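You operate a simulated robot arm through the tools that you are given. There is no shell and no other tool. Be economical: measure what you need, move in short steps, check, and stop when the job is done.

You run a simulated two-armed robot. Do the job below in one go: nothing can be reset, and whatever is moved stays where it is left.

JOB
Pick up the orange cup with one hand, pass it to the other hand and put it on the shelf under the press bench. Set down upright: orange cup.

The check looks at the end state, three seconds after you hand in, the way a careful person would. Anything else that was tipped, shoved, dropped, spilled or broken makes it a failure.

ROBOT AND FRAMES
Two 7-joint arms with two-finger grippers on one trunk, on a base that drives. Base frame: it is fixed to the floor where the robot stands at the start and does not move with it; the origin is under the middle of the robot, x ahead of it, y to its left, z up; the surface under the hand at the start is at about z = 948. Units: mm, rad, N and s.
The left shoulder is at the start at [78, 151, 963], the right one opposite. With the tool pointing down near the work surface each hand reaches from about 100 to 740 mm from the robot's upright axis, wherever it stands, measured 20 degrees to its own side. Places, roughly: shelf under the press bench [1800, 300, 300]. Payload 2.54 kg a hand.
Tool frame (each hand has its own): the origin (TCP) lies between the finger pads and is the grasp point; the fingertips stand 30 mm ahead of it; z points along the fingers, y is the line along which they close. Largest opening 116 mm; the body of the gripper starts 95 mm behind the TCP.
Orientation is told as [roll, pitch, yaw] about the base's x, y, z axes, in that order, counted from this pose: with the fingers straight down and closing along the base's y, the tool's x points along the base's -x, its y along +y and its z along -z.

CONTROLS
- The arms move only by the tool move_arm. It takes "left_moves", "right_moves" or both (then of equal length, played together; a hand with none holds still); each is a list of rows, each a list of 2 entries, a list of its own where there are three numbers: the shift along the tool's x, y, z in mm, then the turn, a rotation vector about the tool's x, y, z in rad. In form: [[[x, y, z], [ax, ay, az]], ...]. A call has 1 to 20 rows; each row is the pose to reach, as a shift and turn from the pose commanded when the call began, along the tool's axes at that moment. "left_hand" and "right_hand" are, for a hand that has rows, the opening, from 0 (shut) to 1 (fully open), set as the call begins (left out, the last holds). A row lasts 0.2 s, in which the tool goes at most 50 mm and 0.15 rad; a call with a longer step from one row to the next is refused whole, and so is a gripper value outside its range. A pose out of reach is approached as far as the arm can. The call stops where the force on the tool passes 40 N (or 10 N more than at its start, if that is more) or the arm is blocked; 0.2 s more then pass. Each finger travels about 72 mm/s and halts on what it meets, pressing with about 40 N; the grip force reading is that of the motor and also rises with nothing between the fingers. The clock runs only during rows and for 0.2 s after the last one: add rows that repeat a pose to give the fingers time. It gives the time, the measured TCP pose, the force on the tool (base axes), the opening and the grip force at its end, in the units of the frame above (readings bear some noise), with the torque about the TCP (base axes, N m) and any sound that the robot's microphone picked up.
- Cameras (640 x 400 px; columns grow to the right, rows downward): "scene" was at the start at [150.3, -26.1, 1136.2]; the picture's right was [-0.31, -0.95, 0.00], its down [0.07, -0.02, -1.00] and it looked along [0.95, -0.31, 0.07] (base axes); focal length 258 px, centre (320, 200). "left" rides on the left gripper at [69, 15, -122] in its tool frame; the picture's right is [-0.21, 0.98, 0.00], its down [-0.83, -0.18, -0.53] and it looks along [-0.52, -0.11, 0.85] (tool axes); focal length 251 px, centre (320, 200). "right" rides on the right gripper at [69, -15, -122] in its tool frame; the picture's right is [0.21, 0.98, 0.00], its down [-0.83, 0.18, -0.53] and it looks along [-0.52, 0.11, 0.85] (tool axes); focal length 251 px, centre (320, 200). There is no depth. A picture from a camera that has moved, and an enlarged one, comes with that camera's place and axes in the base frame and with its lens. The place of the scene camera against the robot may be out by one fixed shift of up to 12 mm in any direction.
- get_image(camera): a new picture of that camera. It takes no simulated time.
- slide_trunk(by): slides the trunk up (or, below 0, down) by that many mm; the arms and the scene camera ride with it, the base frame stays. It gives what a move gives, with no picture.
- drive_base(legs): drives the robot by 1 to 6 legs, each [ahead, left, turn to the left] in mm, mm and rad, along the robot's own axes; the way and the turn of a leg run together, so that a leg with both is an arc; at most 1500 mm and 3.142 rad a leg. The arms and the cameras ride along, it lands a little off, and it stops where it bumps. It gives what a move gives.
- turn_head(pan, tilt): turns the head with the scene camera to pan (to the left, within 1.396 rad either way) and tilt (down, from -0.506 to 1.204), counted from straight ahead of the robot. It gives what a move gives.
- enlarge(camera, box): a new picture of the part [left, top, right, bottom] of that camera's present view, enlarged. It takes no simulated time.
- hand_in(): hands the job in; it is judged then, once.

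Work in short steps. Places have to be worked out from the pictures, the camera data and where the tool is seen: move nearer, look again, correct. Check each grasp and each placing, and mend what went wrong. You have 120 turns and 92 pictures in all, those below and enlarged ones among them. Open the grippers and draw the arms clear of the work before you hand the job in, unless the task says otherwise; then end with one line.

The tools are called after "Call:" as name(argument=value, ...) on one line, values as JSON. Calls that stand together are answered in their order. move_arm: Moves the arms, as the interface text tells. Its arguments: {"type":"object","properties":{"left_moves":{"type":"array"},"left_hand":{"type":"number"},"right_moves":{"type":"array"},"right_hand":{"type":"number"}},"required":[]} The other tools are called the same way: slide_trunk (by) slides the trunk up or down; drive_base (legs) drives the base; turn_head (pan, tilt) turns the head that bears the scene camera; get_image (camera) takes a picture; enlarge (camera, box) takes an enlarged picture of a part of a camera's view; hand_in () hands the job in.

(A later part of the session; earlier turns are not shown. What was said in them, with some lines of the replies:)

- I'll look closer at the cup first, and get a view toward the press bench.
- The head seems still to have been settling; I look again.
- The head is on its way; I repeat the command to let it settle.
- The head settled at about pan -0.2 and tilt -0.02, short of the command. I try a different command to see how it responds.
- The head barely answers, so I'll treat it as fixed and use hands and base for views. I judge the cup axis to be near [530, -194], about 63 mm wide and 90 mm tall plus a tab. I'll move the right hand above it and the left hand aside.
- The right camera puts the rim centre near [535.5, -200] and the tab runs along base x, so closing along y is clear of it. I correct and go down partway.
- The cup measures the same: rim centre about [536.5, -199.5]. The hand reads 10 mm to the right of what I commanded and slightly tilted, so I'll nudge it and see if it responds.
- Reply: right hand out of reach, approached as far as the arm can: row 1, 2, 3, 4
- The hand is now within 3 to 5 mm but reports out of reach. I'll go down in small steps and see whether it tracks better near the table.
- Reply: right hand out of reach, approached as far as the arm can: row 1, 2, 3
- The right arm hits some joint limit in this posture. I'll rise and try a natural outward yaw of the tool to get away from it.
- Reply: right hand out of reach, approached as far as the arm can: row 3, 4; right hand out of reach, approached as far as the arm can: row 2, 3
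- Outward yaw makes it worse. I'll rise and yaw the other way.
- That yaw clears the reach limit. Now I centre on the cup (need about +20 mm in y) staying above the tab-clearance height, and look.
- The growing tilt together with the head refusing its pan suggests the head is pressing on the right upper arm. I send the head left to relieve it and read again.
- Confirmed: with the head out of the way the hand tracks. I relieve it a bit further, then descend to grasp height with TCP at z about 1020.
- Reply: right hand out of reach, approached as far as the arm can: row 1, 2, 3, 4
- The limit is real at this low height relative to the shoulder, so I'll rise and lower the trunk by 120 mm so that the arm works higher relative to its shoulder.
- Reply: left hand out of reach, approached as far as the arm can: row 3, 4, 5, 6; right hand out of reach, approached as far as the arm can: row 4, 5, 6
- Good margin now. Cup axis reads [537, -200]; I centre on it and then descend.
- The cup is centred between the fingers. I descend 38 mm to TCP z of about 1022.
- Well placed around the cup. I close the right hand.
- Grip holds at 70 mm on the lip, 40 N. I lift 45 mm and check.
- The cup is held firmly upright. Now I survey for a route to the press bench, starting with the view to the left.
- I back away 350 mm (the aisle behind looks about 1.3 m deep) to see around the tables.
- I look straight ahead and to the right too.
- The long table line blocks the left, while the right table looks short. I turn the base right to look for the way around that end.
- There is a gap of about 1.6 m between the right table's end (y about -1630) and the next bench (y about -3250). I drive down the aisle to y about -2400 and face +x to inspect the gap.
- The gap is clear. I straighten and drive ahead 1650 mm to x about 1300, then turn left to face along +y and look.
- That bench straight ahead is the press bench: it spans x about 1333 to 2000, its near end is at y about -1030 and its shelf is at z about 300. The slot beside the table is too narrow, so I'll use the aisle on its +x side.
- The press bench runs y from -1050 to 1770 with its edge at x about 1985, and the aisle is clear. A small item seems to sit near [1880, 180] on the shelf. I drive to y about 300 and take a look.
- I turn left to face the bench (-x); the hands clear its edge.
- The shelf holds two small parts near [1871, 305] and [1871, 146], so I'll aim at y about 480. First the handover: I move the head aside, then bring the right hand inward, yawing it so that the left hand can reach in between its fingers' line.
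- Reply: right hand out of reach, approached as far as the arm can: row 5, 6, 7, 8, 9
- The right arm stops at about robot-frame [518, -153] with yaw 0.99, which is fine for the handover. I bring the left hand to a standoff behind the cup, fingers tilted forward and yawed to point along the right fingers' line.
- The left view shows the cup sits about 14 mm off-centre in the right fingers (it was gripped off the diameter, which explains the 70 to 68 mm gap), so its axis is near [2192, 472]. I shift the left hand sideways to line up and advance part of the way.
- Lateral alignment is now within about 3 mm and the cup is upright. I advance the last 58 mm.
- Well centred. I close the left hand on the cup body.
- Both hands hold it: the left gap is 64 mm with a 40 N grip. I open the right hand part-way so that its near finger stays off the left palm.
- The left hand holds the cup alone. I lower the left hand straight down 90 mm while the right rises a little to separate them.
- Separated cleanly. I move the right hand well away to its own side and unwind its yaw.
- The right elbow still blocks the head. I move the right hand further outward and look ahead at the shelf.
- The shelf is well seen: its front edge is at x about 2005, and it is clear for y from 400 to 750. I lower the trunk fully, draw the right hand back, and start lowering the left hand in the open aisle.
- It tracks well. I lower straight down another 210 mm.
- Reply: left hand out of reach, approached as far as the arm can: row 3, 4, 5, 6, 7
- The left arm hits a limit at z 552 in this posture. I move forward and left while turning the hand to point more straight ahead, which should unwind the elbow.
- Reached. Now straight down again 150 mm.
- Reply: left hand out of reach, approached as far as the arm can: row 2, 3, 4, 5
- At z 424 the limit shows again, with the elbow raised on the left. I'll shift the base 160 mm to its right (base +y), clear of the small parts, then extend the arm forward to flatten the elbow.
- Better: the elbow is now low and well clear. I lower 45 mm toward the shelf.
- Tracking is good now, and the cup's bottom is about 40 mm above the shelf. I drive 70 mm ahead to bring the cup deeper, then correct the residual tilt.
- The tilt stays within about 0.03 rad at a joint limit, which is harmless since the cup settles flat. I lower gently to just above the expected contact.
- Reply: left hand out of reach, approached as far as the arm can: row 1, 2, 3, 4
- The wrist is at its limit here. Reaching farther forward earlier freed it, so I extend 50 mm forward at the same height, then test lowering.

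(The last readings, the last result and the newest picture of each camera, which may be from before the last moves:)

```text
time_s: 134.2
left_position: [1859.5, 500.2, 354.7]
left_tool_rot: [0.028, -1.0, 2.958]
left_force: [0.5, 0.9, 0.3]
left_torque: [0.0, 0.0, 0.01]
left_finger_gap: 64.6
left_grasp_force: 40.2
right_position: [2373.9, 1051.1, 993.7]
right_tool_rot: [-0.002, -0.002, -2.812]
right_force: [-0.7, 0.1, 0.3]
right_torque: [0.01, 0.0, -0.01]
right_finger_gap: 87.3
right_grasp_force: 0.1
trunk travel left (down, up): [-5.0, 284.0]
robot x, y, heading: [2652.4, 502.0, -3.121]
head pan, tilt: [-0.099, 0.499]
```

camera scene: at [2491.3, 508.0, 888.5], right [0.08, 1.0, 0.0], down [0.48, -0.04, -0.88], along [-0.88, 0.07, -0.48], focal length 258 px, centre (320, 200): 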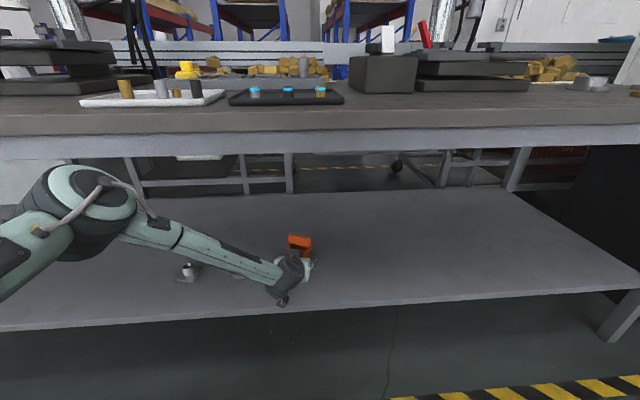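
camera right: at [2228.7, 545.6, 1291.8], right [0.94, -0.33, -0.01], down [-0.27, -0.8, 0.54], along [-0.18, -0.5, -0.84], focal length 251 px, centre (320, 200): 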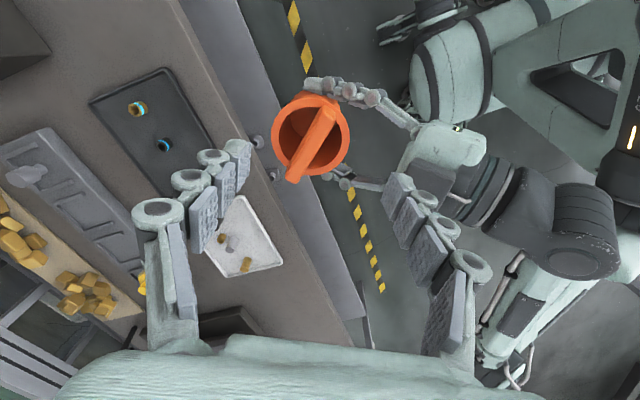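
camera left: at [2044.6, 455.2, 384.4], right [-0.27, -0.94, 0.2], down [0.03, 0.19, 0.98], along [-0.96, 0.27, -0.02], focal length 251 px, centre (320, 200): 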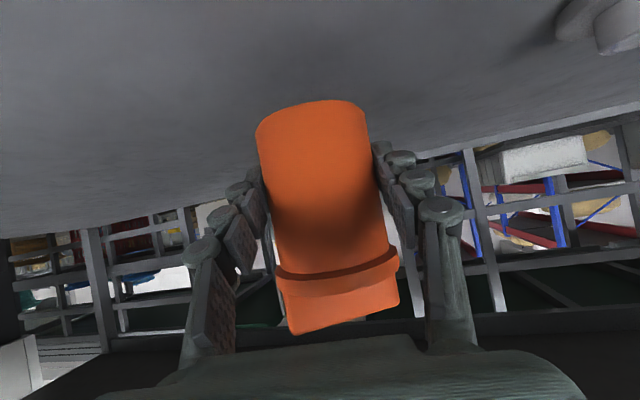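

It lowers freely now: TCP z is 354.7, so the cup's bottom is at about 317. I retry the small uprighting correction and look.

Call:
move_arm(left_moves=[[[0, 0, 0], [0.015, -0.012, 0]], [[0, 0, 0], [0.028, -0.024, 0]], [[0, 0, 0], [0.028, -0.024, 0]]])

Call:
get_image(camera="left")

Call:
enlarge(camera="scene", box=[200, 180, 400, 320])

```text
time_s: 135.0
left_position: [1860.9, 499.6, 353.9]
left_tool_rot: [0.002, -1.021, 2.96]
left_force: [0.8, -0.7, -0.7]
left_torque: [0.03, -0.01, -0.01]
left_finger_gap: 64.4
left_grasp_force: 40.2
right_position: [2374.4, 1052.4, 993.8]
right_tool_rot: [-0.002, -0.004, -2.812]
right_force: [0.6, -0.4, -0.5]
right_torque: [0.0, 0.01, 0.0]
right_finger_gap: 87.0
right_grasp_force: 0.1
trunk travel left (down, up): [-5.0, 284.0]
robot x, y, heading: [2652.7, 500.8, -3.123]
head pan, tilt: [-0.099, 0.499]
```

```text
33 pictures are left
camera left: at [1994.8, 460.6, 358.1], right [-0.28, -0.94, 0.19], down [0.06, 0.18, 0.98], along [-0.96, 0.29, 0.0], focal length 251 px, centre (320, 200)
```

left: 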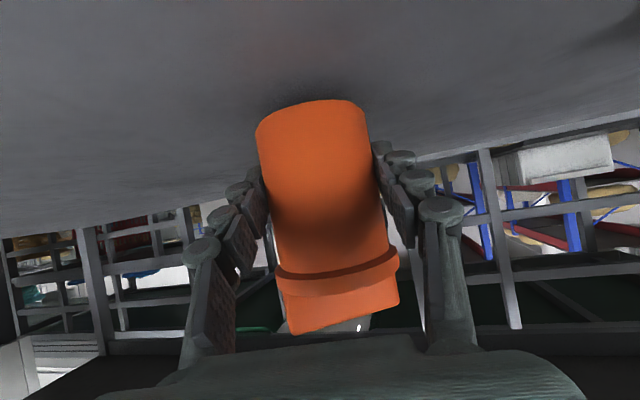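

```text
2.86 times, centred on (300, 250) of scene
camera zoom: at [2491.3, 508.0, 888.5], right [0.08, 1.0, 0.0], down [0.48, -0.04, -0.88], along [-0.88, 0.07, -0.48], focal length 737 px, centre (377, 57)
```

zoom: 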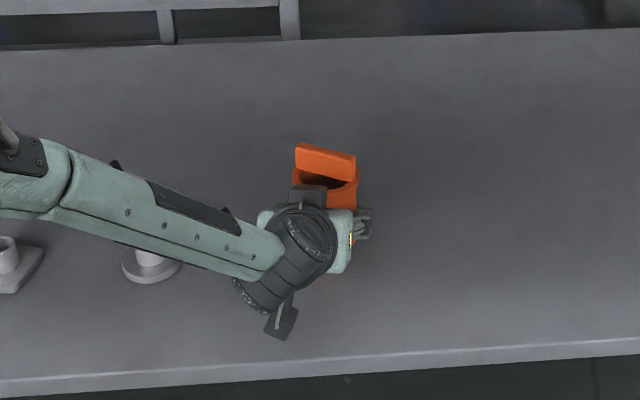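

Orientation is now upright (0.002, -1.021). I lower in small steps, watching for contact.

Call:
move_arm(left_moves=[[[4.3, 0, 2.6], [0, 0, 0]], [[8.5, 0, 5.2], [0, 0, 0]], [[8.5, 0, 5.2], [0, 0, 0]]])

Call:
move_arm(left_moves=[[[1.7, 0, 1], [0, 0, 0]], [[3.4, 0, 2], [0, 0, 0]], [[3.4, 0, 2], [0, 0, 0]]])

```text
time_s: 135.8
left_position: [1859.1, 501.6, 354.3]
left_tool_rot: [0.005, -1.019, 2.958]
left_force: [0.3, 0.7, -1.6]
left_torque: [0.05, -0.02, 0.0]
left_finger_gap: 64.4
left_grasp_force: 40.1
left hand out of reach, approached as far as the arm can: row 1, 2, 3
right_position: [2374.1, 1051.5, 993.9]
right_tool_rot: [-0.001, -0.005, -2.812]
right_force: [-0.2, -0.2, 0.0]
right_torque: [0.0, 0.01, 0.01]
right_finger_gap: 87.1
right_grasp_force: 0.1
trunk travel left (down, up): [-5.0, 284.0]
robot x, y, heading: [2649.7, 502.3, -3.124]
head pan, tilt: [-0.099, 0.499]
```

```text
time_s: 136.6
left_position: [1860.9, 502.1, 349.3]
left_tool_rot: [0.007, -1.018, 2.958]
left_force: [0.2, -0.3, -0.5]
left_torque: [0.02, -0.01, -0.01]
left_finger_gap: 64.6
left_grasp_force: 39.5
right_position: [2374.6, 1052.4, 993.5]
right_tool_rot: [-0.002, -0.004, -2.814]
right_force: [-0.3, -0.1, -0.9]
right_torque: [-0.02, 0.03, -0.02]
right_finger_gap: 86.9
right_grasp_force: 0.2
trunk travel left (down, up): [-5.0, 284.0]
robot x, y, heading: [2651.8, 502.5, -3.121]
head pan, tilt: [-0.099, 0.499]
```

I'm at the limit again, so I extend 25 mm forward for slack and then continue down.

Call:
move_arm(left_moves=[[[-6.5, 0, 10.5], [0, 0, 0]], [[-13, 0, 21], [0, 0, 0]], [[-13, 0, 21], [0, 0, 0]]])

Call:
move_arm(left_moves=[[[2.6, 0, 1.5], [0, 0, 0]], [[5.1, 0, 3.1], [0, 0, 0]], [[5.1, 0, 3.1], [0, 0, 0]]])

Call:
get_image(camera="left")

```text
time_s: 137.4
left_position: [1835.4, 506.9, 350.3]
left_tool_rot: [0.0, -1.023, 2.961]
left_force: [1.1, -0.2, 0.6]
left_torque: [0.04, -0.01, 0.01]
left_finger_gap: 64.5
left_grasp_force: 39.9
right_position: [2375.3, 1052.0, 993.6]
right_tool_rot: [-0.001, -0.003, -2.811]
right_force: [0.0, 0.9, -0.1]
right_torque: [-0.01, -0.01, -0.02]
right_finger_gap: 86.9
right_grasp_force: 0.1
trunk travel left (down, up): [-5.0, 284.0]
robot x, y, heading: [2651.0, 503.4, -3.127]
head pan, tilt: [-0.099, 0.499]
```

```text
time_s: 138.2
left_position: [1835.2, 505.6, 345.0]
left_tool_rot: [0.002, -1.025, 2.959]
left_force: [0.7, 0.2, -0.6]
left_torque: [-0.01, -0.02, -0.01]
left_finger_gap: 64.4
left_grasp_force: 39.8
right_position: [2374.8, 1051.7, 993.5]
right_tool_rot: [-0.003, -0.003, -2.813]
right_force: [0.3, -0.1, -0.3]
right_torque: [0.01, -0.03, -0.02]
right_finger_gap: 87.2
right_grasp_force: 0.0
trunk travel left (down, up): [-5.0, 284.0]
robot x, y, heading: [2656.9, 500.8, -3.121]
head pan, tilt: [-0.099, 0.499]
```

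```text
31 pictures are left
camera left: at [1970.5, 465.5, 347.9], right [-0.28, -0.94, 0.18], down [0.06, 0.17, 0.98], along [-0.96, 0.29, 0.01], focal length 251 px, centre (320, 200)
```

left: 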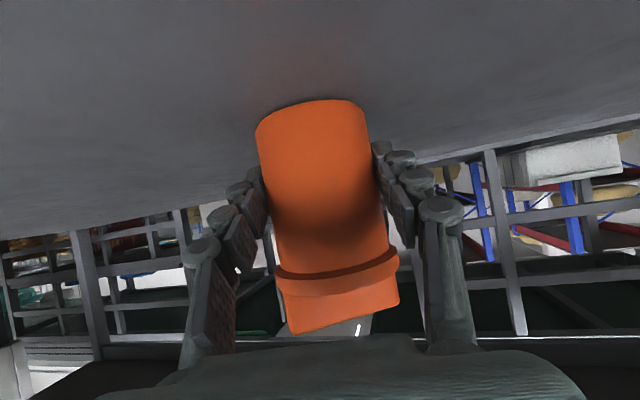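

The cup's reflection closes on its base, so contact is near. I continue in small steps.

Call:
move_arm(left_moves=[[[1.7, 0, 1], [0, 0, 0]], [[3.4, 0, 2.1], [0, 0, 0]], [[3.4, 0, 2.1], [0, 0, 0]]])

Call:
move_arm(left_moves=[[[1.7, 0, 1], [0, 0, 0]], [[3.4, 0, 2.1], [0, 0, 0]], [[3.4, 0, 2.1], [0, 0, 0]]])

```text
time_s: 139.0
left_position: [1834.0, 506.3, 343.2]
left_tool_rot: [0.005, -1.029, 2.959]
left_force: [-0.1, 1.6, 8.5]
left_torque: [0.04, 0.33, -0.03]
left_finger_gap: 64.1
left_grasp_force: 40.1
right_position: [2374.5, 1051.6, 994.4]
right_tool_rot: [-0.003, -0.006, -2.814]
right_force: [0.2, -1.0, -0.7]
right_torque: [0.01, -0.01, 0.01]
right_finger_gap: 86.8
right_grasp_force: 0.1
trunk travel left (down, up): [-5.0, 284.0]
robot x, y, heading: [2651.7, 498.4, -3.123]
head pan, tilt: [-0.099, 0.499]
```

```text
time_s: 139.8
left_position: [1834.8, 507.1, 343.1]
left_tool_rot: [0.004, -1.033, 2.956]
left_force: [5.0, 1.3, 25.9]
left_torque: [0.09, 0.45, -0.06]
left_finger_gap: 64.4
left_grasp_force: 39.9
right_position: [2376.9, 1052.9, 995.4]
right_tool_rot: [-0.006, -0.008, -2.813]
right_force: [0.1, -0.3, 1.1]
right_torque: [-0.01, -0.05, -0.02]
right_finger_gap: 86.9
right_grasp_force: 0.1
trunk travel left (down, up): [-5.0, 284.0]
robot x, y, heading: [2652.2, 498.7, -3.124]
head pan, tilt: [-0.099, 0.499]
```

Contact: 26 N upward at TCP z 343. I relax by 3 mm and check in a picture that it is the cup's base that touches.

Call:
move_arm(left_moves=[[[-2.6, 0, -1.6], [0, 0, 0]], [[-2.6, 0, -1.6], [0, 0, 0]]])

Call:
get_image(camera="left")

Call:
enlarge(camera="scene", box=[220, 190, 380, 302])

```text
time_s: 140.4
left_position: [1833.9, 505.6, 342.7]
left_tool_rot: [0.004, -1.032, 2.957]
left_force: [-4.9, 2.0, 16.0]
left_torque: [0.23, 0.74, -0.04]
left_finger_gap: 64.4
left_grasp_force: 39.2
right_position: [2375.8, 1052.7, 994.8]
right_tool_rot: [-0.004, -0.007, -2.811]
right_force: [-0.2, -0.1, -0.2]
right_torque: [0.02, -0.01, -0.02]
right_finger_gap: 86.8
right_grasp_force: 0.1
trunk travel left (down, up): [-5.0, 284.0]
robot x, y, heading: [2651.0, 502.7, -3.125]
head pan, tilt: [-0.099, 0.499]
```

```text
30 pictures are left
camera left: at [1969.4, 465.4, 345.7], right [-0.28, -0.94, 0.19], down [0.06, 0.17, 0.98], along [-0.96, 0.29, 0.01], focal length 251 px, centre (320, 200)
```

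left: 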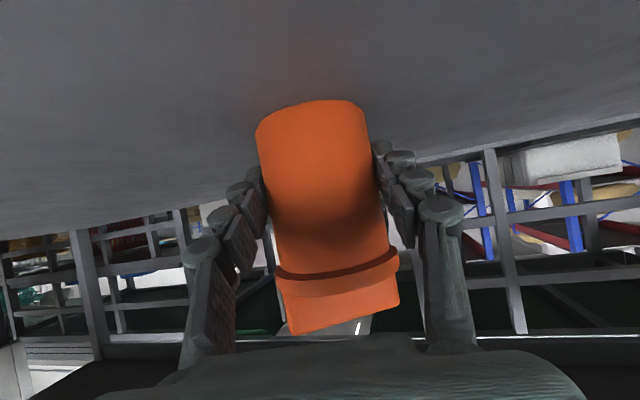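

```text
3.57 times, centred on (300, 246) of scene
camera zoom: at [2492.6, 507.9, 888.9], right [0.08, 1.0, 0.0], down [0.48, -0.04, -0.88], along [-0.88, 0.07, -0.48], focal length 921 px, centre (391, 36)
```

zoom: 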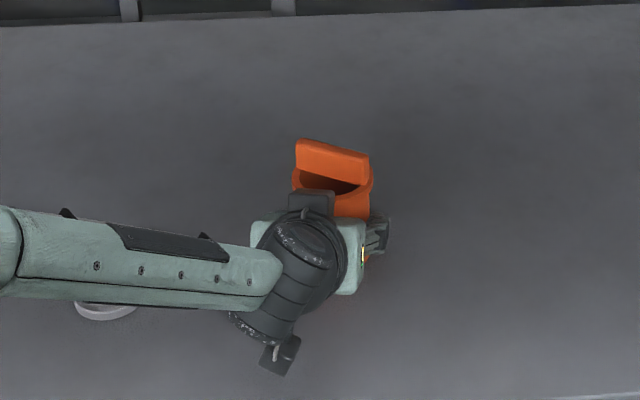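

The torque puts the contact about 17 mm ahead of the TCP, i.e. the cup's base. I relieve 1.5 mm more, then open the left hand part-way.

Call:
move_arm(left_moves=[[[-1.3, 0, -0.8], [0, 0, 0]], [[-1.3, 0, -0.8], [0, 0, 0]]])

Call:
move_arm(left_moves=[[[0, 0, 0], [0, 0, 0]], [[0, 0, 0], [0, 0, 0]], [[0, 0, 0], [0, 0, 0]], [[0, 0, 0], [0, 0, 0]]], left_hand=1)

Call:
get_image(camera="left")

```text
time_s: 141.0
left_position: [1835.3, 505.1, 343.8]
left_tool_rot: [0.004, -1.026, 2.96]
left_force: [-4.5, 2.3, 13.8]
left_torque: [0.1, 0.7, -0.08]
left_finger_gap: 64.3
left_grasp_force: 39.7
right_position: [2374.9, 1052.1, 994.8]
right_tool_rot: [-0.003, -0.005, -2.813]
right_force: [-1.1, 0.2, -0.1]
right_torque: [-0.03, 0.0, -0.02]
right_finger_gap: 86.6
right_grasp_force: 0.1
trunk travel left (down, up): [-5.0, 284.0]
robot x, y, heading: [2652.6, 501.3, -3.124]
head pan, tilt: [-0.099, 0.499]
```

```text
time_s: 142.0
left_position: [1835.8, 506.2, 340.7]
left_tool_rot: [0.003, -1.024, 2.96]
left_force: [0.3, 0.0, -0.3]
left_torque: [0.0, -0.02, 0.0]
left_finger_gap: 116.0
left_grasp_force: 0.1
right_position: [2373.9, 1052.7, 994.0]
right_tool_rot: [-0.002, -0.004, -2.812]
right_force: [-0.8, 0.1, 0.8]
right_torque: [0.0, 0.0, 0.0]
right_finger_gap: 87.0
right_grasp_force: 0.0
trunk travel left (down, up): [-5.0, 284.0]
robot x, y, heading: [2651.3, 498.8, -3.119]
head pan, tilt: [-0.099, 0.499]
```

```text
28 pictures are left
camera left: at [1970.4, 465.4, 344.3], right [-0.29, -0.94, 0.18], down [0.06, 0.17, 0.98], along [-0.96, 0.29, 0.01], focal length 251 px, centre (320, 200)
```

left: 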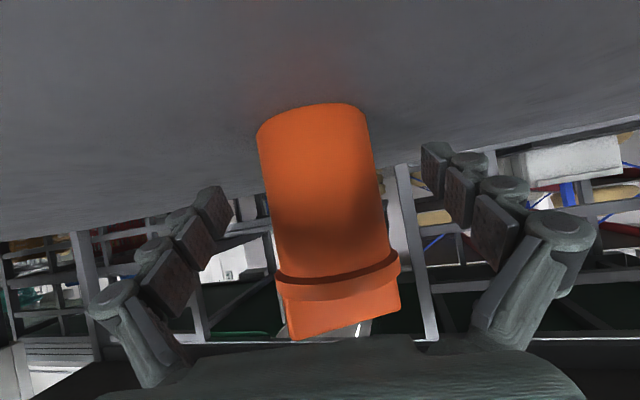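

The cup stands on its own. I retreat along the finger axis (back and up).

Call:
move_arm(left_moves=[[[0, 0, -20], [0, 0, 0]], [[0, 0, -45], [0, 0, 0]], [[0, 0, -75], [0, 0, 0]], [[0, 0, -105], [0, 0, 0]], [[0, 0, -130], [0, 0, 0]], [[0, 0, -130], [0, 0, 0]]])

Call:
get_image(camera="left")

Call:
get_image(camera="scene")

```text
time_s: 143.4
left_position: [1910.2, 500.9, 357.0]
left_tool_rot: [0.019, -1.005, 2.966]
left_force: [-0.3, 0.6, -0.4]
left_torque: [-0.04, 0.03, 0.01]
left_finger_gap: 115.7
left_grasp_force: 0.1
left hand out of reach, approached as far as the arm can: row 2, 3, 4, 5, 6
right_position: [2374.3, 1052.0, 993.9]
right_tool_rot: [-0.001, -0.003, -2.812]
right_force: [-0.5, 0.5, 0.4]
right_torque: [0.0, 0.01, -0.03]
right_finger_gap: 87.0
right_grasp_force: 0.0
trunk travel left (down, up): [-5.0, 284.0]
robot x, y, heading: [2652.3, 501.4, -3.125]
head pan, tilt: [-0.099, 0.499]
```

```text
27 pictures are left
camera left: at [2047.1, 463.2, 363.7], right [-0.27, -0.94, 0.19], down [0.04, 0.19, 0.98], along [-0.96, 0.27, -0.02], focal length 251 px, centre (320, 200)
```

left: 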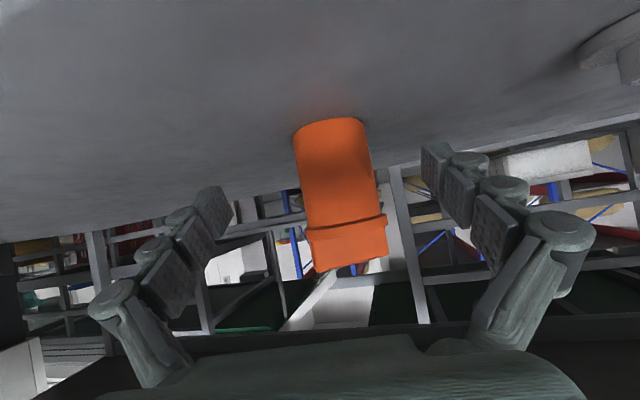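

```text
26 pictures are left
camera scene: at [2491.4, 508.0, 888.6], right [0.08, 1.0, 0.0], down [0.48, -0.04, -0.88], along [-0.88, 0.07, -0.48], focal length 258 px, centre (320, 200)
```

scene: 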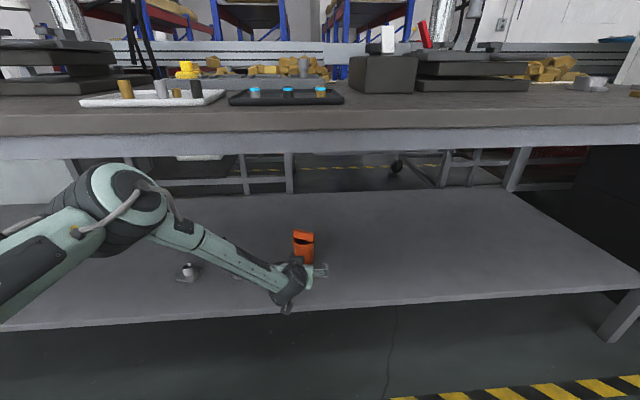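

The fingers are now free of the cup, which stands upright. I drive straight back out from under the bench.

Call:
drive_base(legs=[[-300, 0, 0]])

Call:
get_image(camera="scene")

Call:
enlarge(camera="scene", box=[200, 150, 400, 290])

```text
time_s: 145.4
left_position: [2208.7, 507.6, 355.6]
left_tool_rot: [0.02, -1.003, 2.964]
left_force: [-0.7, 0.3, -0.3]
left_torque: [-0.03, -0.02, -0.03]
left_finger_gap: 115.9
left_grasp_force: 0.1
right_position: [2672.8, 1058.2, 994.3]
right_tool_rot: [0.0, -0.004, -2.814]
right_force: [0.5, 0.5, 0.0]
right_torque: [0.02, -0.02, 0.0]
right_finger_gap: 87.1
right_grasp_force: 0.0
trunk travel left (down, up): [-5.0, 284.0]
robot x, y, heading: [2949.6, 506.0, -3.129]
head pan, tilt: [-0.099, 0.499]
```

```text
25 pictures are left
camera scene: at [2788.4, 513.6, 888.6], right [0.08, 1.0, 0.0], down [0.48, -0.04, -0.88], along [-0.88, 0.07, -0.48], focal length 258 px, centre (320, 200)
```

scene: 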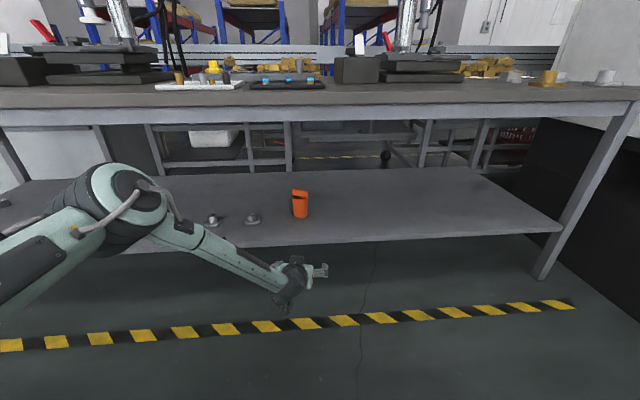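

```text
2.86 times, centred on (300, 220) of scene
camera zoom: at [2788.4, 513.6, 888.6], right [0.08, 1.0, 0.0], down [0.48, -0.04, -0.88], along [-0.88, 0.07, -0.48], focal length 737 px, centre (377, 143)
```

zoom: 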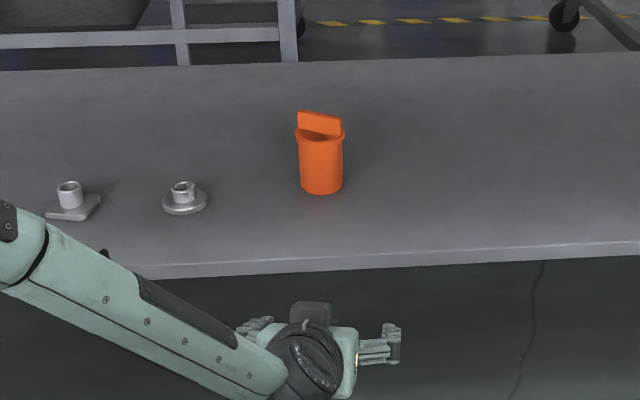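

The cup stands upright on the shelf, the two small parts are undisturbed, and both hands are clear. I open the right hand fully and hand in.

Call:
move_arm(right_moves=[[[0, 0, 0], [0, 0, 0]], [[0, 0, 0], [0, 0, 0]]], right_hand=1)

Call:
hand_in()

```text
time_s: 146.0
left_position: [2208.8, 507.7, 355.9]
left_tool_rot: [0.018, -1.004, 2.964]
left_force: [-0.5, 0.0, 0.3]
left_torque: [0.0, 0.02, 0.0]
left_finger_gap: 115.8
left_grasp_force: 0.0
right_position: [2672.7, 1057.8, 993.5]
right_tool_rot: [-0.001, -0.003, -2.816]
right_force: [0.2, 0.4, 0.3]
right_torque: [0.0, -0.01, 0.0]
right_finger_gap: 115.7
right_grasp_force: 0.1
trunk travel left (down, up): [-5.0, 284.0]
robot x, y, heading: [2948.0, 504.9, -3.126]
head pan, tilt: [-0.099, 0.499]
```

```text
The job is handed in.
```

The right hand picked up the orange cup and passed it to the left, which set it upright on the shelf under the press bench at about [1827, 508]; I saw nothing else disturbed.
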